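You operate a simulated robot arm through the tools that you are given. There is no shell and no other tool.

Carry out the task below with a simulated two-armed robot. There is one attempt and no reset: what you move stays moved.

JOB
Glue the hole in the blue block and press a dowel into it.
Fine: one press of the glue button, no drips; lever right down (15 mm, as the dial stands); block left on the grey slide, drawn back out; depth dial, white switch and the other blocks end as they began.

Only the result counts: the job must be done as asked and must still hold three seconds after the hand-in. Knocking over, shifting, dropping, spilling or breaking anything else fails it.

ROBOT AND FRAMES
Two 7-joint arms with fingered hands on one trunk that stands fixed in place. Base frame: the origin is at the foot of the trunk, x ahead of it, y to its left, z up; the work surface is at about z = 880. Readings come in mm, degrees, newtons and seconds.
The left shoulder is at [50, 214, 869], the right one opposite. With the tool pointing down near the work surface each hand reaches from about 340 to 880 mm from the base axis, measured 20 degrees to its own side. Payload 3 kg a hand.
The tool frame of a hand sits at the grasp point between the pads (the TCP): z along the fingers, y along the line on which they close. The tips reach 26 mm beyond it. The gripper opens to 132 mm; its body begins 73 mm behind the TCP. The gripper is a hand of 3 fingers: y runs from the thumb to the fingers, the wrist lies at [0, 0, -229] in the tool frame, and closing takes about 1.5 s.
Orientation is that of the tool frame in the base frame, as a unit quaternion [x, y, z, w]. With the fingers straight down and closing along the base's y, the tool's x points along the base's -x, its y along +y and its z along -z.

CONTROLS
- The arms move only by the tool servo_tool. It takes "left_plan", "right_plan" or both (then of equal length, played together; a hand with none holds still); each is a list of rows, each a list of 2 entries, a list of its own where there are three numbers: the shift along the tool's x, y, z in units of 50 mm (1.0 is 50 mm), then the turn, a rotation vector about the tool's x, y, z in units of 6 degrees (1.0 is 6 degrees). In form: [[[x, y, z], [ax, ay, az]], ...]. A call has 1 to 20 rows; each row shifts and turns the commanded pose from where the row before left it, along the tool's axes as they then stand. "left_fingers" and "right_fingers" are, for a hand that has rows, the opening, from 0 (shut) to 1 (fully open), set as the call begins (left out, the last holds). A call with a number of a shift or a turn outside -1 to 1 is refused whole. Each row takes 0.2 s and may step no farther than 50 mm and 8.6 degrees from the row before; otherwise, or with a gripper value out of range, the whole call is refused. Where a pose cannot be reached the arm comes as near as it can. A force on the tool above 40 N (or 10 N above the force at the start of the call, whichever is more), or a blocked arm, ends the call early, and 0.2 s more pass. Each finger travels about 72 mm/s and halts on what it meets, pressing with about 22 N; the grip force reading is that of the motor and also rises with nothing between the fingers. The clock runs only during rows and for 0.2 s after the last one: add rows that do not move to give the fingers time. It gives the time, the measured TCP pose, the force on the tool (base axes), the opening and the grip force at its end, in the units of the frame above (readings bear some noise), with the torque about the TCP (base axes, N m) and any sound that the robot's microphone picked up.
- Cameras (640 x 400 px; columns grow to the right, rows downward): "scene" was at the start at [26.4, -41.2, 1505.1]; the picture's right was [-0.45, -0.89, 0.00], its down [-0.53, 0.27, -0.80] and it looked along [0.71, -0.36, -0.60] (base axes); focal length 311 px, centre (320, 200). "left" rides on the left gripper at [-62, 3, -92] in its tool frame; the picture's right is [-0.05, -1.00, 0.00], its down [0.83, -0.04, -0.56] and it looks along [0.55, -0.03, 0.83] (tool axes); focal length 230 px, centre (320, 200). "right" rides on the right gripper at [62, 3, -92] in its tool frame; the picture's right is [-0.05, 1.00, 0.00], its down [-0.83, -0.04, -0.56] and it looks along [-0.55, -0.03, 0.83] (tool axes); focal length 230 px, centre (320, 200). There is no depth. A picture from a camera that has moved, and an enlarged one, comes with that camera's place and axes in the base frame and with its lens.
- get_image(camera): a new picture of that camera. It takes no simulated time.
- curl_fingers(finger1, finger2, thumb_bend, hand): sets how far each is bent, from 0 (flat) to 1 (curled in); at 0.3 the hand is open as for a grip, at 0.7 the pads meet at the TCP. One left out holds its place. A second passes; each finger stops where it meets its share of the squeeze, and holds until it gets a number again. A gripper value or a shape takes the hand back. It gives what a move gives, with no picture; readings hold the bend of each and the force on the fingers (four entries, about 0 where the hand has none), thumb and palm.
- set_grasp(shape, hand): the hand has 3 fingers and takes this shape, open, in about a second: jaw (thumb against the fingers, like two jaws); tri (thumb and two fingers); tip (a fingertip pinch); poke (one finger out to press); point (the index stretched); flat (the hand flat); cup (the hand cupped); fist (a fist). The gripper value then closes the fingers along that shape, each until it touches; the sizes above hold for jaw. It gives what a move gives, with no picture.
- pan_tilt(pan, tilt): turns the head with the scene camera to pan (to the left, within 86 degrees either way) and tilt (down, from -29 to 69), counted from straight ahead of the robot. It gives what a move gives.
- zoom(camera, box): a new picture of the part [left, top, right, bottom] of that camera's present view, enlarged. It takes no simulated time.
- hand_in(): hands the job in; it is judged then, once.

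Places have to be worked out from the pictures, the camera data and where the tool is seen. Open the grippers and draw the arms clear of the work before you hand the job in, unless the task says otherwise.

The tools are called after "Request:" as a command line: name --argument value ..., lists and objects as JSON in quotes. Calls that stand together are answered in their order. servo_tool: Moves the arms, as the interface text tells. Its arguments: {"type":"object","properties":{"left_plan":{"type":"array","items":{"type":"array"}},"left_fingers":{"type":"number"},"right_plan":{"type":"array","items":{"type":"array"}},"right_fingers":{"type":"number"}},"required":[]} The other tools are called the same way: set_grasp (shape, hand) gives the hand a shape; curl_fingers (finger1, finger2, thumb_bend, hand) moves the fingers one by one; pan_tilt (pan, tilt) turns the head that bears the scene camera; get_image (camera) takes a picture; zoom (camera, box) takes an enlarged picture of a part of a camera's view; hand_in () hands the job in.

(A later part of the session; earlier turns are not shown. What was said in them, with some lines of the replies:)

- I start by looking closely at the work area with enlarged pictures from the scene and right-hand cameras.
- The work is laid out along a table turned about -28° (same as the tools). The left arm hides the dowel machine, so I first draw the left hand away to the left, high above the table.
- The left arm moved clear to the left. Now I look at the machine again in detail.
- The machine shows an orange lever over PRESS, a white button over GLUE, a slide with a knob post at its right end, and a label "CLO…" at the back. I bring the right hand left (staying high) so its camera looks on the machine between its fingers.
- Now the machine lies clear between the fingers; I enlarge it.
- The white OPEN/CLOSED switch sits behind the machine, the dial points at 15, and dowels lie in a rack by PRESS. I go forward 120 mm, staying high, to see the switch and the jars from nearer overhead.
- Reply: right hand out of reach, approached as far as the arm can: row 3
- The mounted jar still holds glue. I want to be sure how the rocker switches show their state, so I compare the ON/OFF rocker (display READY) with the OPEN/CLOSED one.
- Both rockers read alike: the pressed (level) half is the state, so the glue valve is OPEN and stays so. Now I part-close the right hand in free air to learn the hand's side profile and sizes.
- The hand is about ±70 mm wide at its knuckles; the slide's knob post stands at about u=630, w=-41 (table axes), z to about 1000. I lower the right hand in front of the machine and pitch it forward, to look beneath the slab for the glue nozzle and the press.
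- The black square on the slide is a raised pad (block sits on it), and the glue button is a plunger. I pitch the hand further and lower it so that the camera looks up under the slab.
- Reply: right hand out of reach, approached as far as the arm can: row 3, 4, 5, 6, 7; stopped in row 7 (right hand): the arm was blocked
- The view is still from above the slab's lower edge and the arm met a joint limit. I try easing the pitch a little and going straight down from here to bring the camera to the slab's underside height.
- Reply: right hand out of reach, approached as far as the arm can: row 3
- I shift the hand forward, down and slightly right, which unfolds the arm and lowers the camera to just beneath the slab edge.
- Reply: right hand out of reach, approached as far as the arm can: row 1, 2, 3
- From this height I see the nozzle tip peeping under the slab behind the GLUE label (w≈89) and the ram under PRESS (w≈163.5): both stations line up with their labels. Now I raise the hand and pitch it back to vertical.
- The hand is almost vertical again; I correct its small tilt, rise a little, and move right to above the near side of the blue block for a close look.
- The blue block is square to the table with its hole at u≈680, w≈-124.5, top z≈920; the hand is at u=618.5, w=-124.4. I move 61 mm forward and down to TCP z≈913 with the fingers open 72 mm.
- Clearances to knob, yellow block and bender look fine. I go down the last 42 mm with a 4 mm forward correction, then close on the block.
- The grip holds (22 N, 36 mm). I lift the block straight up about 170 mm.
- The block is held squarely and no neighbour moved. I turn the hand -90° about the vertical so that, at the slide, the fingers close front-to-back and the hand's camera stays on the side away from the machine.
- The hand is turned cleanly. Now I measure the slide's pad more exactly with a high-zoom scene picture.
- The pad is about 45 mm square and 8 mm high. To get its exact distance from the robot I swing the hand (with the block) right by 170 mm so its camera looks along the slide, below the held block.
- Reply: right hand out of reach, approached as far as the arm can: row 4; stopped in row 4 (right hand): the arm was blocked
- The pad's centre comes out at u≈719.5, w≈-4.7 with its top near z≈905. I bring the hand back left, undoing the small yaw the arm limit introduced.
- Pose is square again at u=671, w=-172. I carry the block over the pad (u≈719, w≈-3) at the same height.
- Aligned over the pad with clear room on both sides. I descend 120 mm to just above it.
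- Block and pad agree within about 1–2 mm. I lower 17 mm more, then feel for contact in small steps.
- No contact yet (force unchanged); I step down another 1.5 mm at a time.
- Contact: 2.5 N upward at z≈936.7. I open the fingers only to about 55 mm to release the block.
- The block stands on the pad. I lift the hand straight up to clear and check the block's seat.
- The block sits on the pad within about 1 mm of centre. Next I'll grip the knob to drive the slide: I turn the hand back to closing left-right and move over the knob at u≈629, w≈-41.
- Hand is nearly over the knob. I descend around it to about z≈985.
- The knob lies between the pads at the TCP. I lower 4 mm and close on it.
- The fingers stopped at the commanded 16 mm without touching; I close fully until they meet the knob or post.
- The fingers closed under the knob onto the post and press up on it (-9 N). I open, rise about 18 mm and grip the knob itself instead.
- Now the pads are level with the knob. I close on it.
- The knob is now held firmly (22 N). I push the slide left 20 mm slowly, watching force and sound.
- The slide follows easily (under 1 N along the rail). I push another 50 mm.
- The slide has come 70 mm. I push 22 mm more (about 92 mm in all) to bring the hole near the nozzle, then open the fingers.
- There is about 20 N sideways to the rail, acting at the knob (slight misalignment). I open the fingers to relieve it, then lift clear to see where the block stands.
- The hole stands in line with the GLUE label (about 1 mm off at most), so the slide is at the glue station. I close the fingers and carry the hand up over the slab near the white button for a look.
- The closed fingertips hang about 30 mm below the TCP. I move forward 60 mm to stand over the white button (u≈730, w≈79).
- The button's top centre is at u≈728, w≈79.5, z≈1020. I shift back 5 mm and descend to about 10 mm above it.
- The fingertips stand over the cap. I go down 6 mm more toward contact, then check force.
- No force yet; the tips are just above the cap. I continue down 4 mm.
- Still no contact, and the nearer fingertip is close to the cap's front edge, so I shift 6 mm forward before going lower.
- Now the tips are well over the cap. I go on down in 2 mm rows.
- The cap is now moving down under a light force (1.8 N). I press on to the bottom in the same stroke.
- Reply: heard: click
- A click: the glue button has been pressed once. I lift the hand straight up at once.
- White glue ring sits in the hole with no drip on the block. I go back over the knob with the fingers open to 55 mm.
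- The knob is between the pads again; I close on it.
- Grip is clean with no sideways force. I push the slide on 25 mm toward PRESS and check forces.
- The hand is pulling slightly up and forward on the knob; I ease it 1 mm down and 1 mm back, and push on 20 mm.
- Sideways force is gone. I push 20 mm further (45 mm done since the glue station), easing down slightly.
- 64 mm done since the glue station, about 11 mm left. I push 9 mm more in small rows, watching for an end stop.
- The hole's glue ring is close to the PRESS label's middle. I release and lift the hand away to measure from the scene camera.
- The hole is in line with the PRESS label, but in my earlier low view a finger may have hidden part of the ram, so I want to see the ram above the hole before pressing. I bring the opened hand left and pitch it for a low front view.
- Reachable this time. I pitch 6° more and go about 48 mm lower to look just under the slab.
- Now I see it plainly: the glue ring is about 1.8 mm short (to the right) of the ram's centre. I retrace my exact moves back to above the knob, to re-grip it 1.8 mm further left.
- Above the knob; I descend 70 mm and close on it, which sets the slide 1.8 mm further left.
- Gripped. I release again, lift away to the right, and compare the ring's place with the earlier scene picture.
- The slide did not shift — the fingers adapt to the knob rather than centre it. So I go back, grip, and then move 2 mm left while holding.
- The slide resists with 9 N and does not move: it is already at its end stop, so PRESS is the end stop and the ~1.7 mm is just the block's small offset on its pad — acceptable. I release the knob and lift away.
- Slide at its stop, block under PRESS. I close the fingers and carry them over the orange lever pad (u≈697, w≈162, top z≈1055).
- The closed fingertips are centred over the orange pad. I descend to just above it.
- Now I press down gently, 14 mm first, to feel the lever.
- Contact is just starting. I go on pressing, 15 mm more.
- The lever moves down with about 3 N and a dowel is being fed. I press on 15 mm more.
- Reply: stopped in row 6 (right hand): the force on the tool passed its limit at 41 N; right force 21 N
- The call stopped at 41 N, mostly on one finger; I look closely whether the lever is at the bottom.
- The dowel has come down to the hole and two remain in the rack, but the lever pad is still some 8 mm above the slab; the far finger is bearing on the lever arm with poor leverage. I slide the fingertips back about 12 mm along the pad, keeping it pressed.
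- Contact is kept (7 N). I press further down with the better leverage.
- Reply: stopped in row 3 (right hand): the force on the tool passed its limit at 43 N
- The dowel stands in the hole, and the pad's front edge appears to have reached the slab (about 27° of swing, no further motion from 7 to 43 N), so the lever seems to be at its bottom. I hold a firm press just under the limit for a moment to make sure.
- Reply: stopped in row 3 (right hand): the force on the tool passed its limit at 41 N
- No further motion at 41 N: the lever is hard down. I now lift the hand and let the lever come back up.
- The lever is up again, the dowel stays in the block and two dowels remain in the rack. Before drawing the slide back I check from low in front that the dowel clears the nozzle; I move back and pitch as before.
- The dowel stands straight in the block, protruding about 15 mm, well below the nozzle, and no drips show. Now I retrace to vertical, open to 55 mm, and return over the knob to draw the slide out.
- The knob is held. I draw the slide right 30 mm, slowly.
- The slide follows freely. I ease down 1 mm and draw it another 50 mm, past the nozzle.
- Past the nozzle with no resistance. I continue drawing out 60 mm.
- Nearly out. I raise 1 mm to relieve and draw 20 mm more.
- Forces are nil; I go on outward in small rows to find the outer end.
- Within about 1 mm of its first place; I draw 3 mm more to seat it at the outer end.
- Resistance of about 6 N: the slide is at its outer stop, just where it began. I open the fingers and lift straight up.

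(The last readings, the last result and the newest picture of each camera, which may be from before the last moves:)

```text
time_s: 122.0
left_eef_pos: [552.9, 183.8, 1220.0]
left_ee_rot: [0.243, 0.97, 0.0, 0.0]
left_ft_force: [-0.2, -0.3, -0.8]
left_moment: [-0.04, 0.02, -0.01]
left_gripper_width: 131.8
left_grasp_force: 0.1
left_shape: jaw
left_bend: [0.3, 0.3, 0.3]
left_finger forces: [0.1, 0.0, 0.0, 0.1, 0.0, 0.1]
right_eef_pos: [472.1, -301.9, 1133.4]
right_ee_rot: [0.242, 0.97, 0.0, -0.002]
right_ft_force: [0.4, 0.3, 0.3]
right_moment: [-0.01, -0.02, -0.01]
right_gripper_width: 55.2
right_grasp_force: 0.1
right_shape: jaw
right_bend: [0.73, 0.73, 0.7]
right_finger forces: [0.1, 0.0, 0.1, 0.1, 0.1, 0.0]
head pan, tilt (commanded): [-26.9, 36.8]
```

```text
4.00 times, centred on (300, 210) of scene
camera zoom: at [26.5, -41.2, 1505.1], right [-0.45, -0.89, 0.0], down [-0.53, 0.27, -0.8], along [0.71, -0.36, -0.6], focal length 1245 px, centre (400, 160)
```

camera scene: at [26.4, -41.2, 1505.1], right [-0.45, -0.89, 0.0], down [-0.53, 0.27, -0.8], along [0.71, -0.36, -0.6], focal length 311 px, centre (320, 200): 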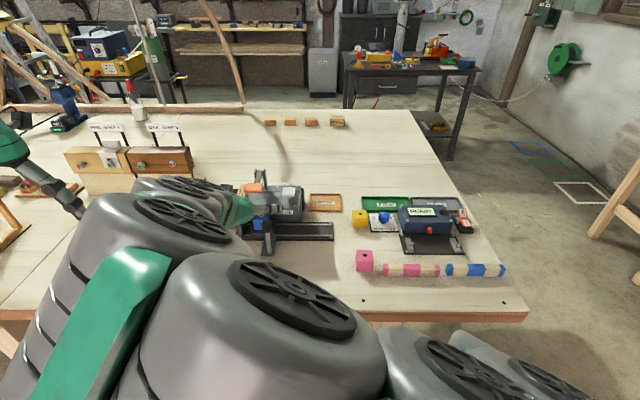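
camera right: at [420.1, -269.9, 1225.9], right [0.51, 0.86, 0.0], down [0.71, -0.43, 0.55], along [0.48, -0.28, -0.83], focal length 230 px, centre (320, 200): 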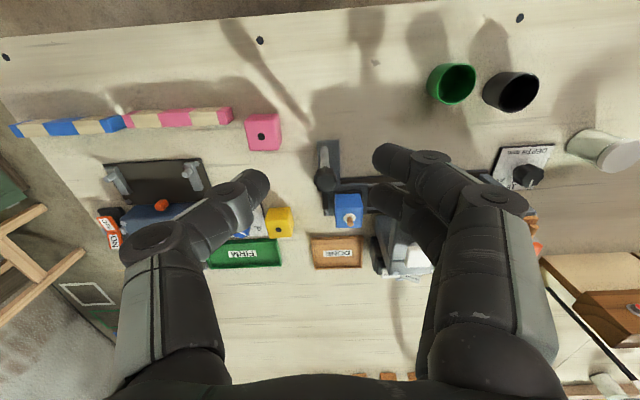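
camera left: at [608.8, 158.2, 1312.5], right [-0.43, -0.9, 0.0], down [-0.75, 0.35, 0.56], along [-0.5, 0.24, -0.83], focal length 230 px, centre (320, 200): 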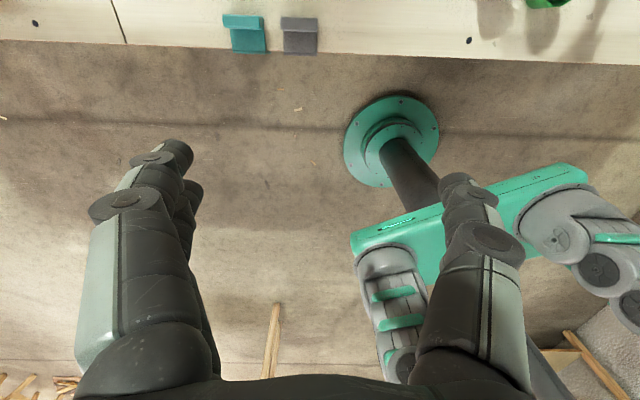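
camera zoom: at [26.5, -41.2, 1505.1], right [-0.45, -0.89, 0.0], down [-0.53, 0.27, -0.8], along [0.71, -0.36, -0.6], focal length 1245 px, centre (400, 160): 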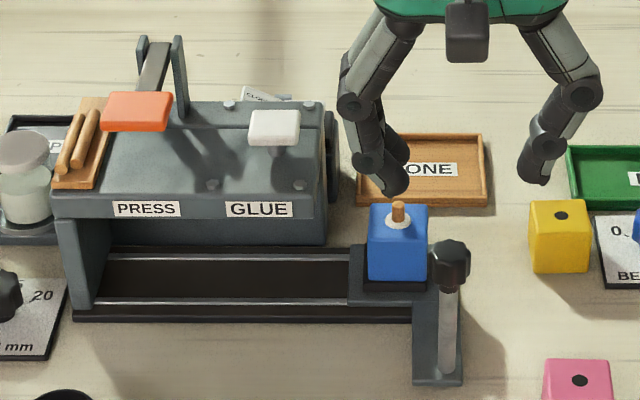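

The block with its dowel is out on the slide. I open the right hand fully and draw it back to its starting place, clear of the work.

Request:
servo_tool --right_plan '[[[0.5, -0.4, -0.6], [0, 0, 0]], [[0.5, -0.5, -0.6], [0, 0, 0]], [[0.5, -0.5, -0.6], [0, 0, 0]], [[0.3, -0.5, -0.2], [0, 0, 0]], [[0, -0.4, 0], [0, 0, 0]], [[0, 0, 0], [0, 0, 0]]]' --right_fingers 1.0

Request:
get_image --camera "scene"

Request:
zoom --camera "scene" --box '[190, 170, 350, 280]'

Request:
zoom --camera "scene" --box '[295, 195, 345, 245]'

Request:
get_image --camera "right"

```text
time_s: 123.4
left_eef_pos: [552.9, 185.2, 1220.7]
left_ee_rot: [0.243, 0.97, 0.001, -0.001]
left_ft_force: [0.1, 1.1, 0.0]
left_moment: [0.01, -0.03, 0.02]
left_gripper_width: 131.8
left_grasp_force: 0.0
left_shape: jaw
left_bend: [0.3, 0.3, 0.3]
left_finger forces: [0.0, 0.0, 0.0, 0.0, 0.1, 0.0]
right_eef_pos: [341.8, -362.7, 1234.5]
right_ee_rot: [0.242, 0.97, 0.0, 0.0]
right_ft_force: [-0.2, -0.1, 0.0]
right_moment: [0.02, -0.01, -0.01]
right_gripper_width: 131.8
right_grasp_force: 0.1
right_shape: jaw
right_bend: [0.3, 0.3, 0.3]
right_finger forces: [0.0, 0.1, 0.1, 0.0, 0.1, 0.0]
head pan, tilt (commanded): [-26.9, 36.8]
```

```text
taken
camera scene: at [26.4, -41.2, 1505.1], right [-0.45, -0.89, 0.0], down [-0.53, 0.27, -0.8], along [0.71, -0.36, -0.6], focal length 311 px, centre (320, 200)
```

scene: 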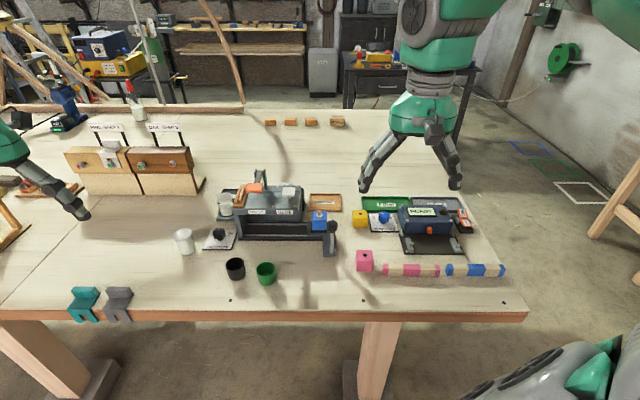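

```text
3.64 times, centred on (270, 225) of scene
camera zoom: at [26.4, -41.2, 1505.1], right [-0.45, -0.89, 0.0], down [-0.53, 0.27, -0.8], along [0.71, -0.36, -0.6], focal length 1132 px, centre (502, 109)
```

zoom: 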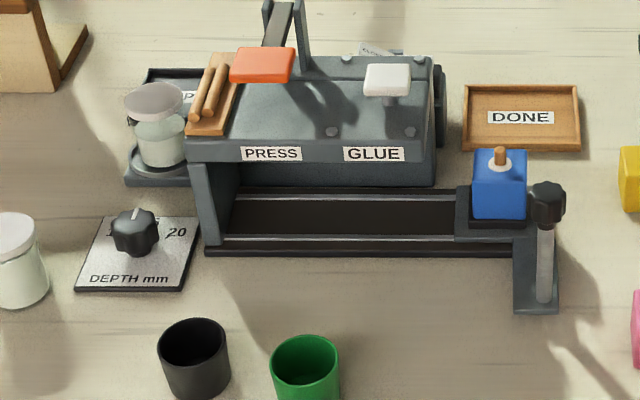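

```text
8.00 times, centred on (320, 220) of scene
camera zoom: at [26.4, -41.2, 1505.1], right [-0.45, -0.89, 0.0], down [-0.53, 0.27, -0.8], along [0.71, -0.36, -0.6], focal length 2489 px, centre (320, 40)
```

zoom: 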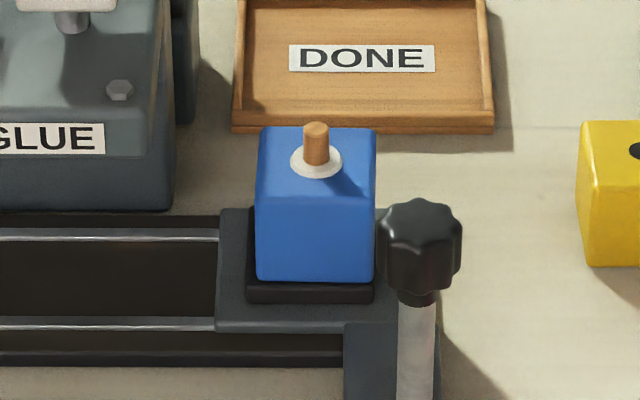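

```text
taken
camera right: at [289.5, -330.4, 1327.3], right [0.51, 0.86, 0.0], down [0.71, -0.43, 0.55], along [0.47, -0.29, -0.83], focal length 230 px, centre (320, 200)
```

right: 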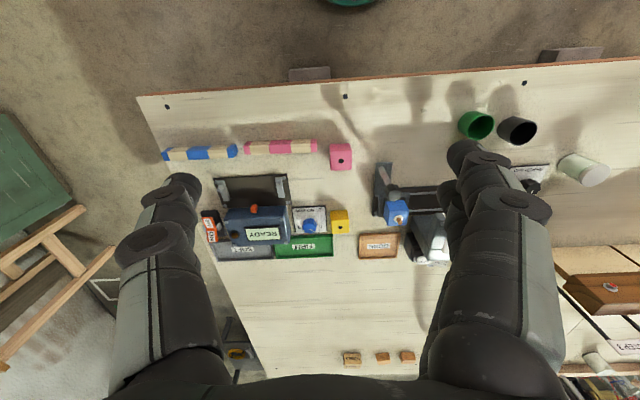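

Everything looks in order. I take close pictures of the dowel in the block and of the rack to judge the pressed depth.

Request:
zoom --camera "scene" --box '[307, 202, 332, 234]'

Request:
zoom --camera "scene" --box '[225, 175, 275, 215]'

Request:
zoom --camera "right" --box '[370, 170, 460, 270]'

```text
12.50 times, centred on (320, 218) of scene
camera zoom: at [26.4, -41.2, 1505.1], right [-0.45, -0.89, 0.0], down [-0.53, 0.27, -0.8], along [0.71, -0.36, -0.6], focal length 3889 px, centre (326, -25)
```

zoom: 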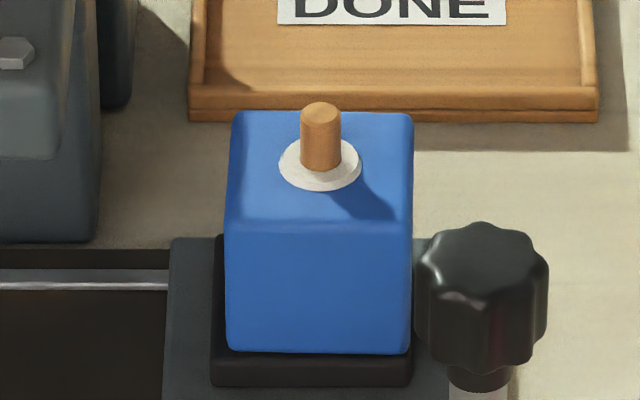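

```text
10.00 times, centred on (250, 195) of scene
camera zoom: at [26.4, -41.2, 1505.1], right [-0.45, -0.89, 0.0], down [-0.53, 0.27, -0.8], along [0.71, -0.36, -0.6], focal length 3112 px, centre (1020, 250)
```

zoom: 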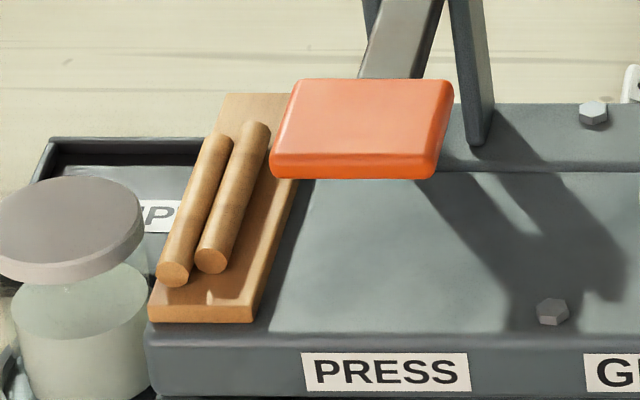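

```text
4.00 times, centred on (415, 220) of right
camera zoom: at [289.5, -330.4, 1327.3], right [0.51, 0.86, 0.0], down [0.71, -0.43, 0.55], along [0.47, -0.29, -0.83], focal length 920 px, centre (-60, 120)
```

zoom: 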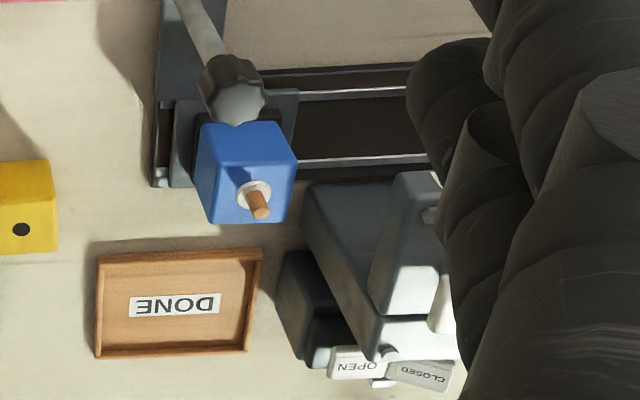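

The dowel stands square in the glue ring, protruding about 15 mm; the block is on the drawn-out slide, lever and button are up, the dial and OPEN switch are unchanged, the other blocks are in place, and both hands are open and clear. I hand the job in.

Request:
hand_in

```text
The job is handed in.
```

I glued the blue block, pressed a dowel into it, and handed the job in; I don't have the judging result.

- **Glue:** I pressed the button once and heard one click. Glue filled the hole and I saw no drips.
- **Dowel:** The lever went down until it would not move further at 41–43 N. The dowel stands straight and sticks out about 15 mm. I could not measure how deep it went, so 15 mm in the block assumes a dowel about 30 mm long.
- **Alignment:** The hole was about 1.7 mm off the ram when I pressed, because the block sat slightly off-centre on the slide. The slide was already at its stop, so I pressed anyway.
- **Slide:** It is drawn back to its outer stop, where it began, with the block on it.
- **Everything else:** From the pictures, the depth dial, the white switch (still OPEN) and the other blocks look as they began. Both hands are open and clear of the work.
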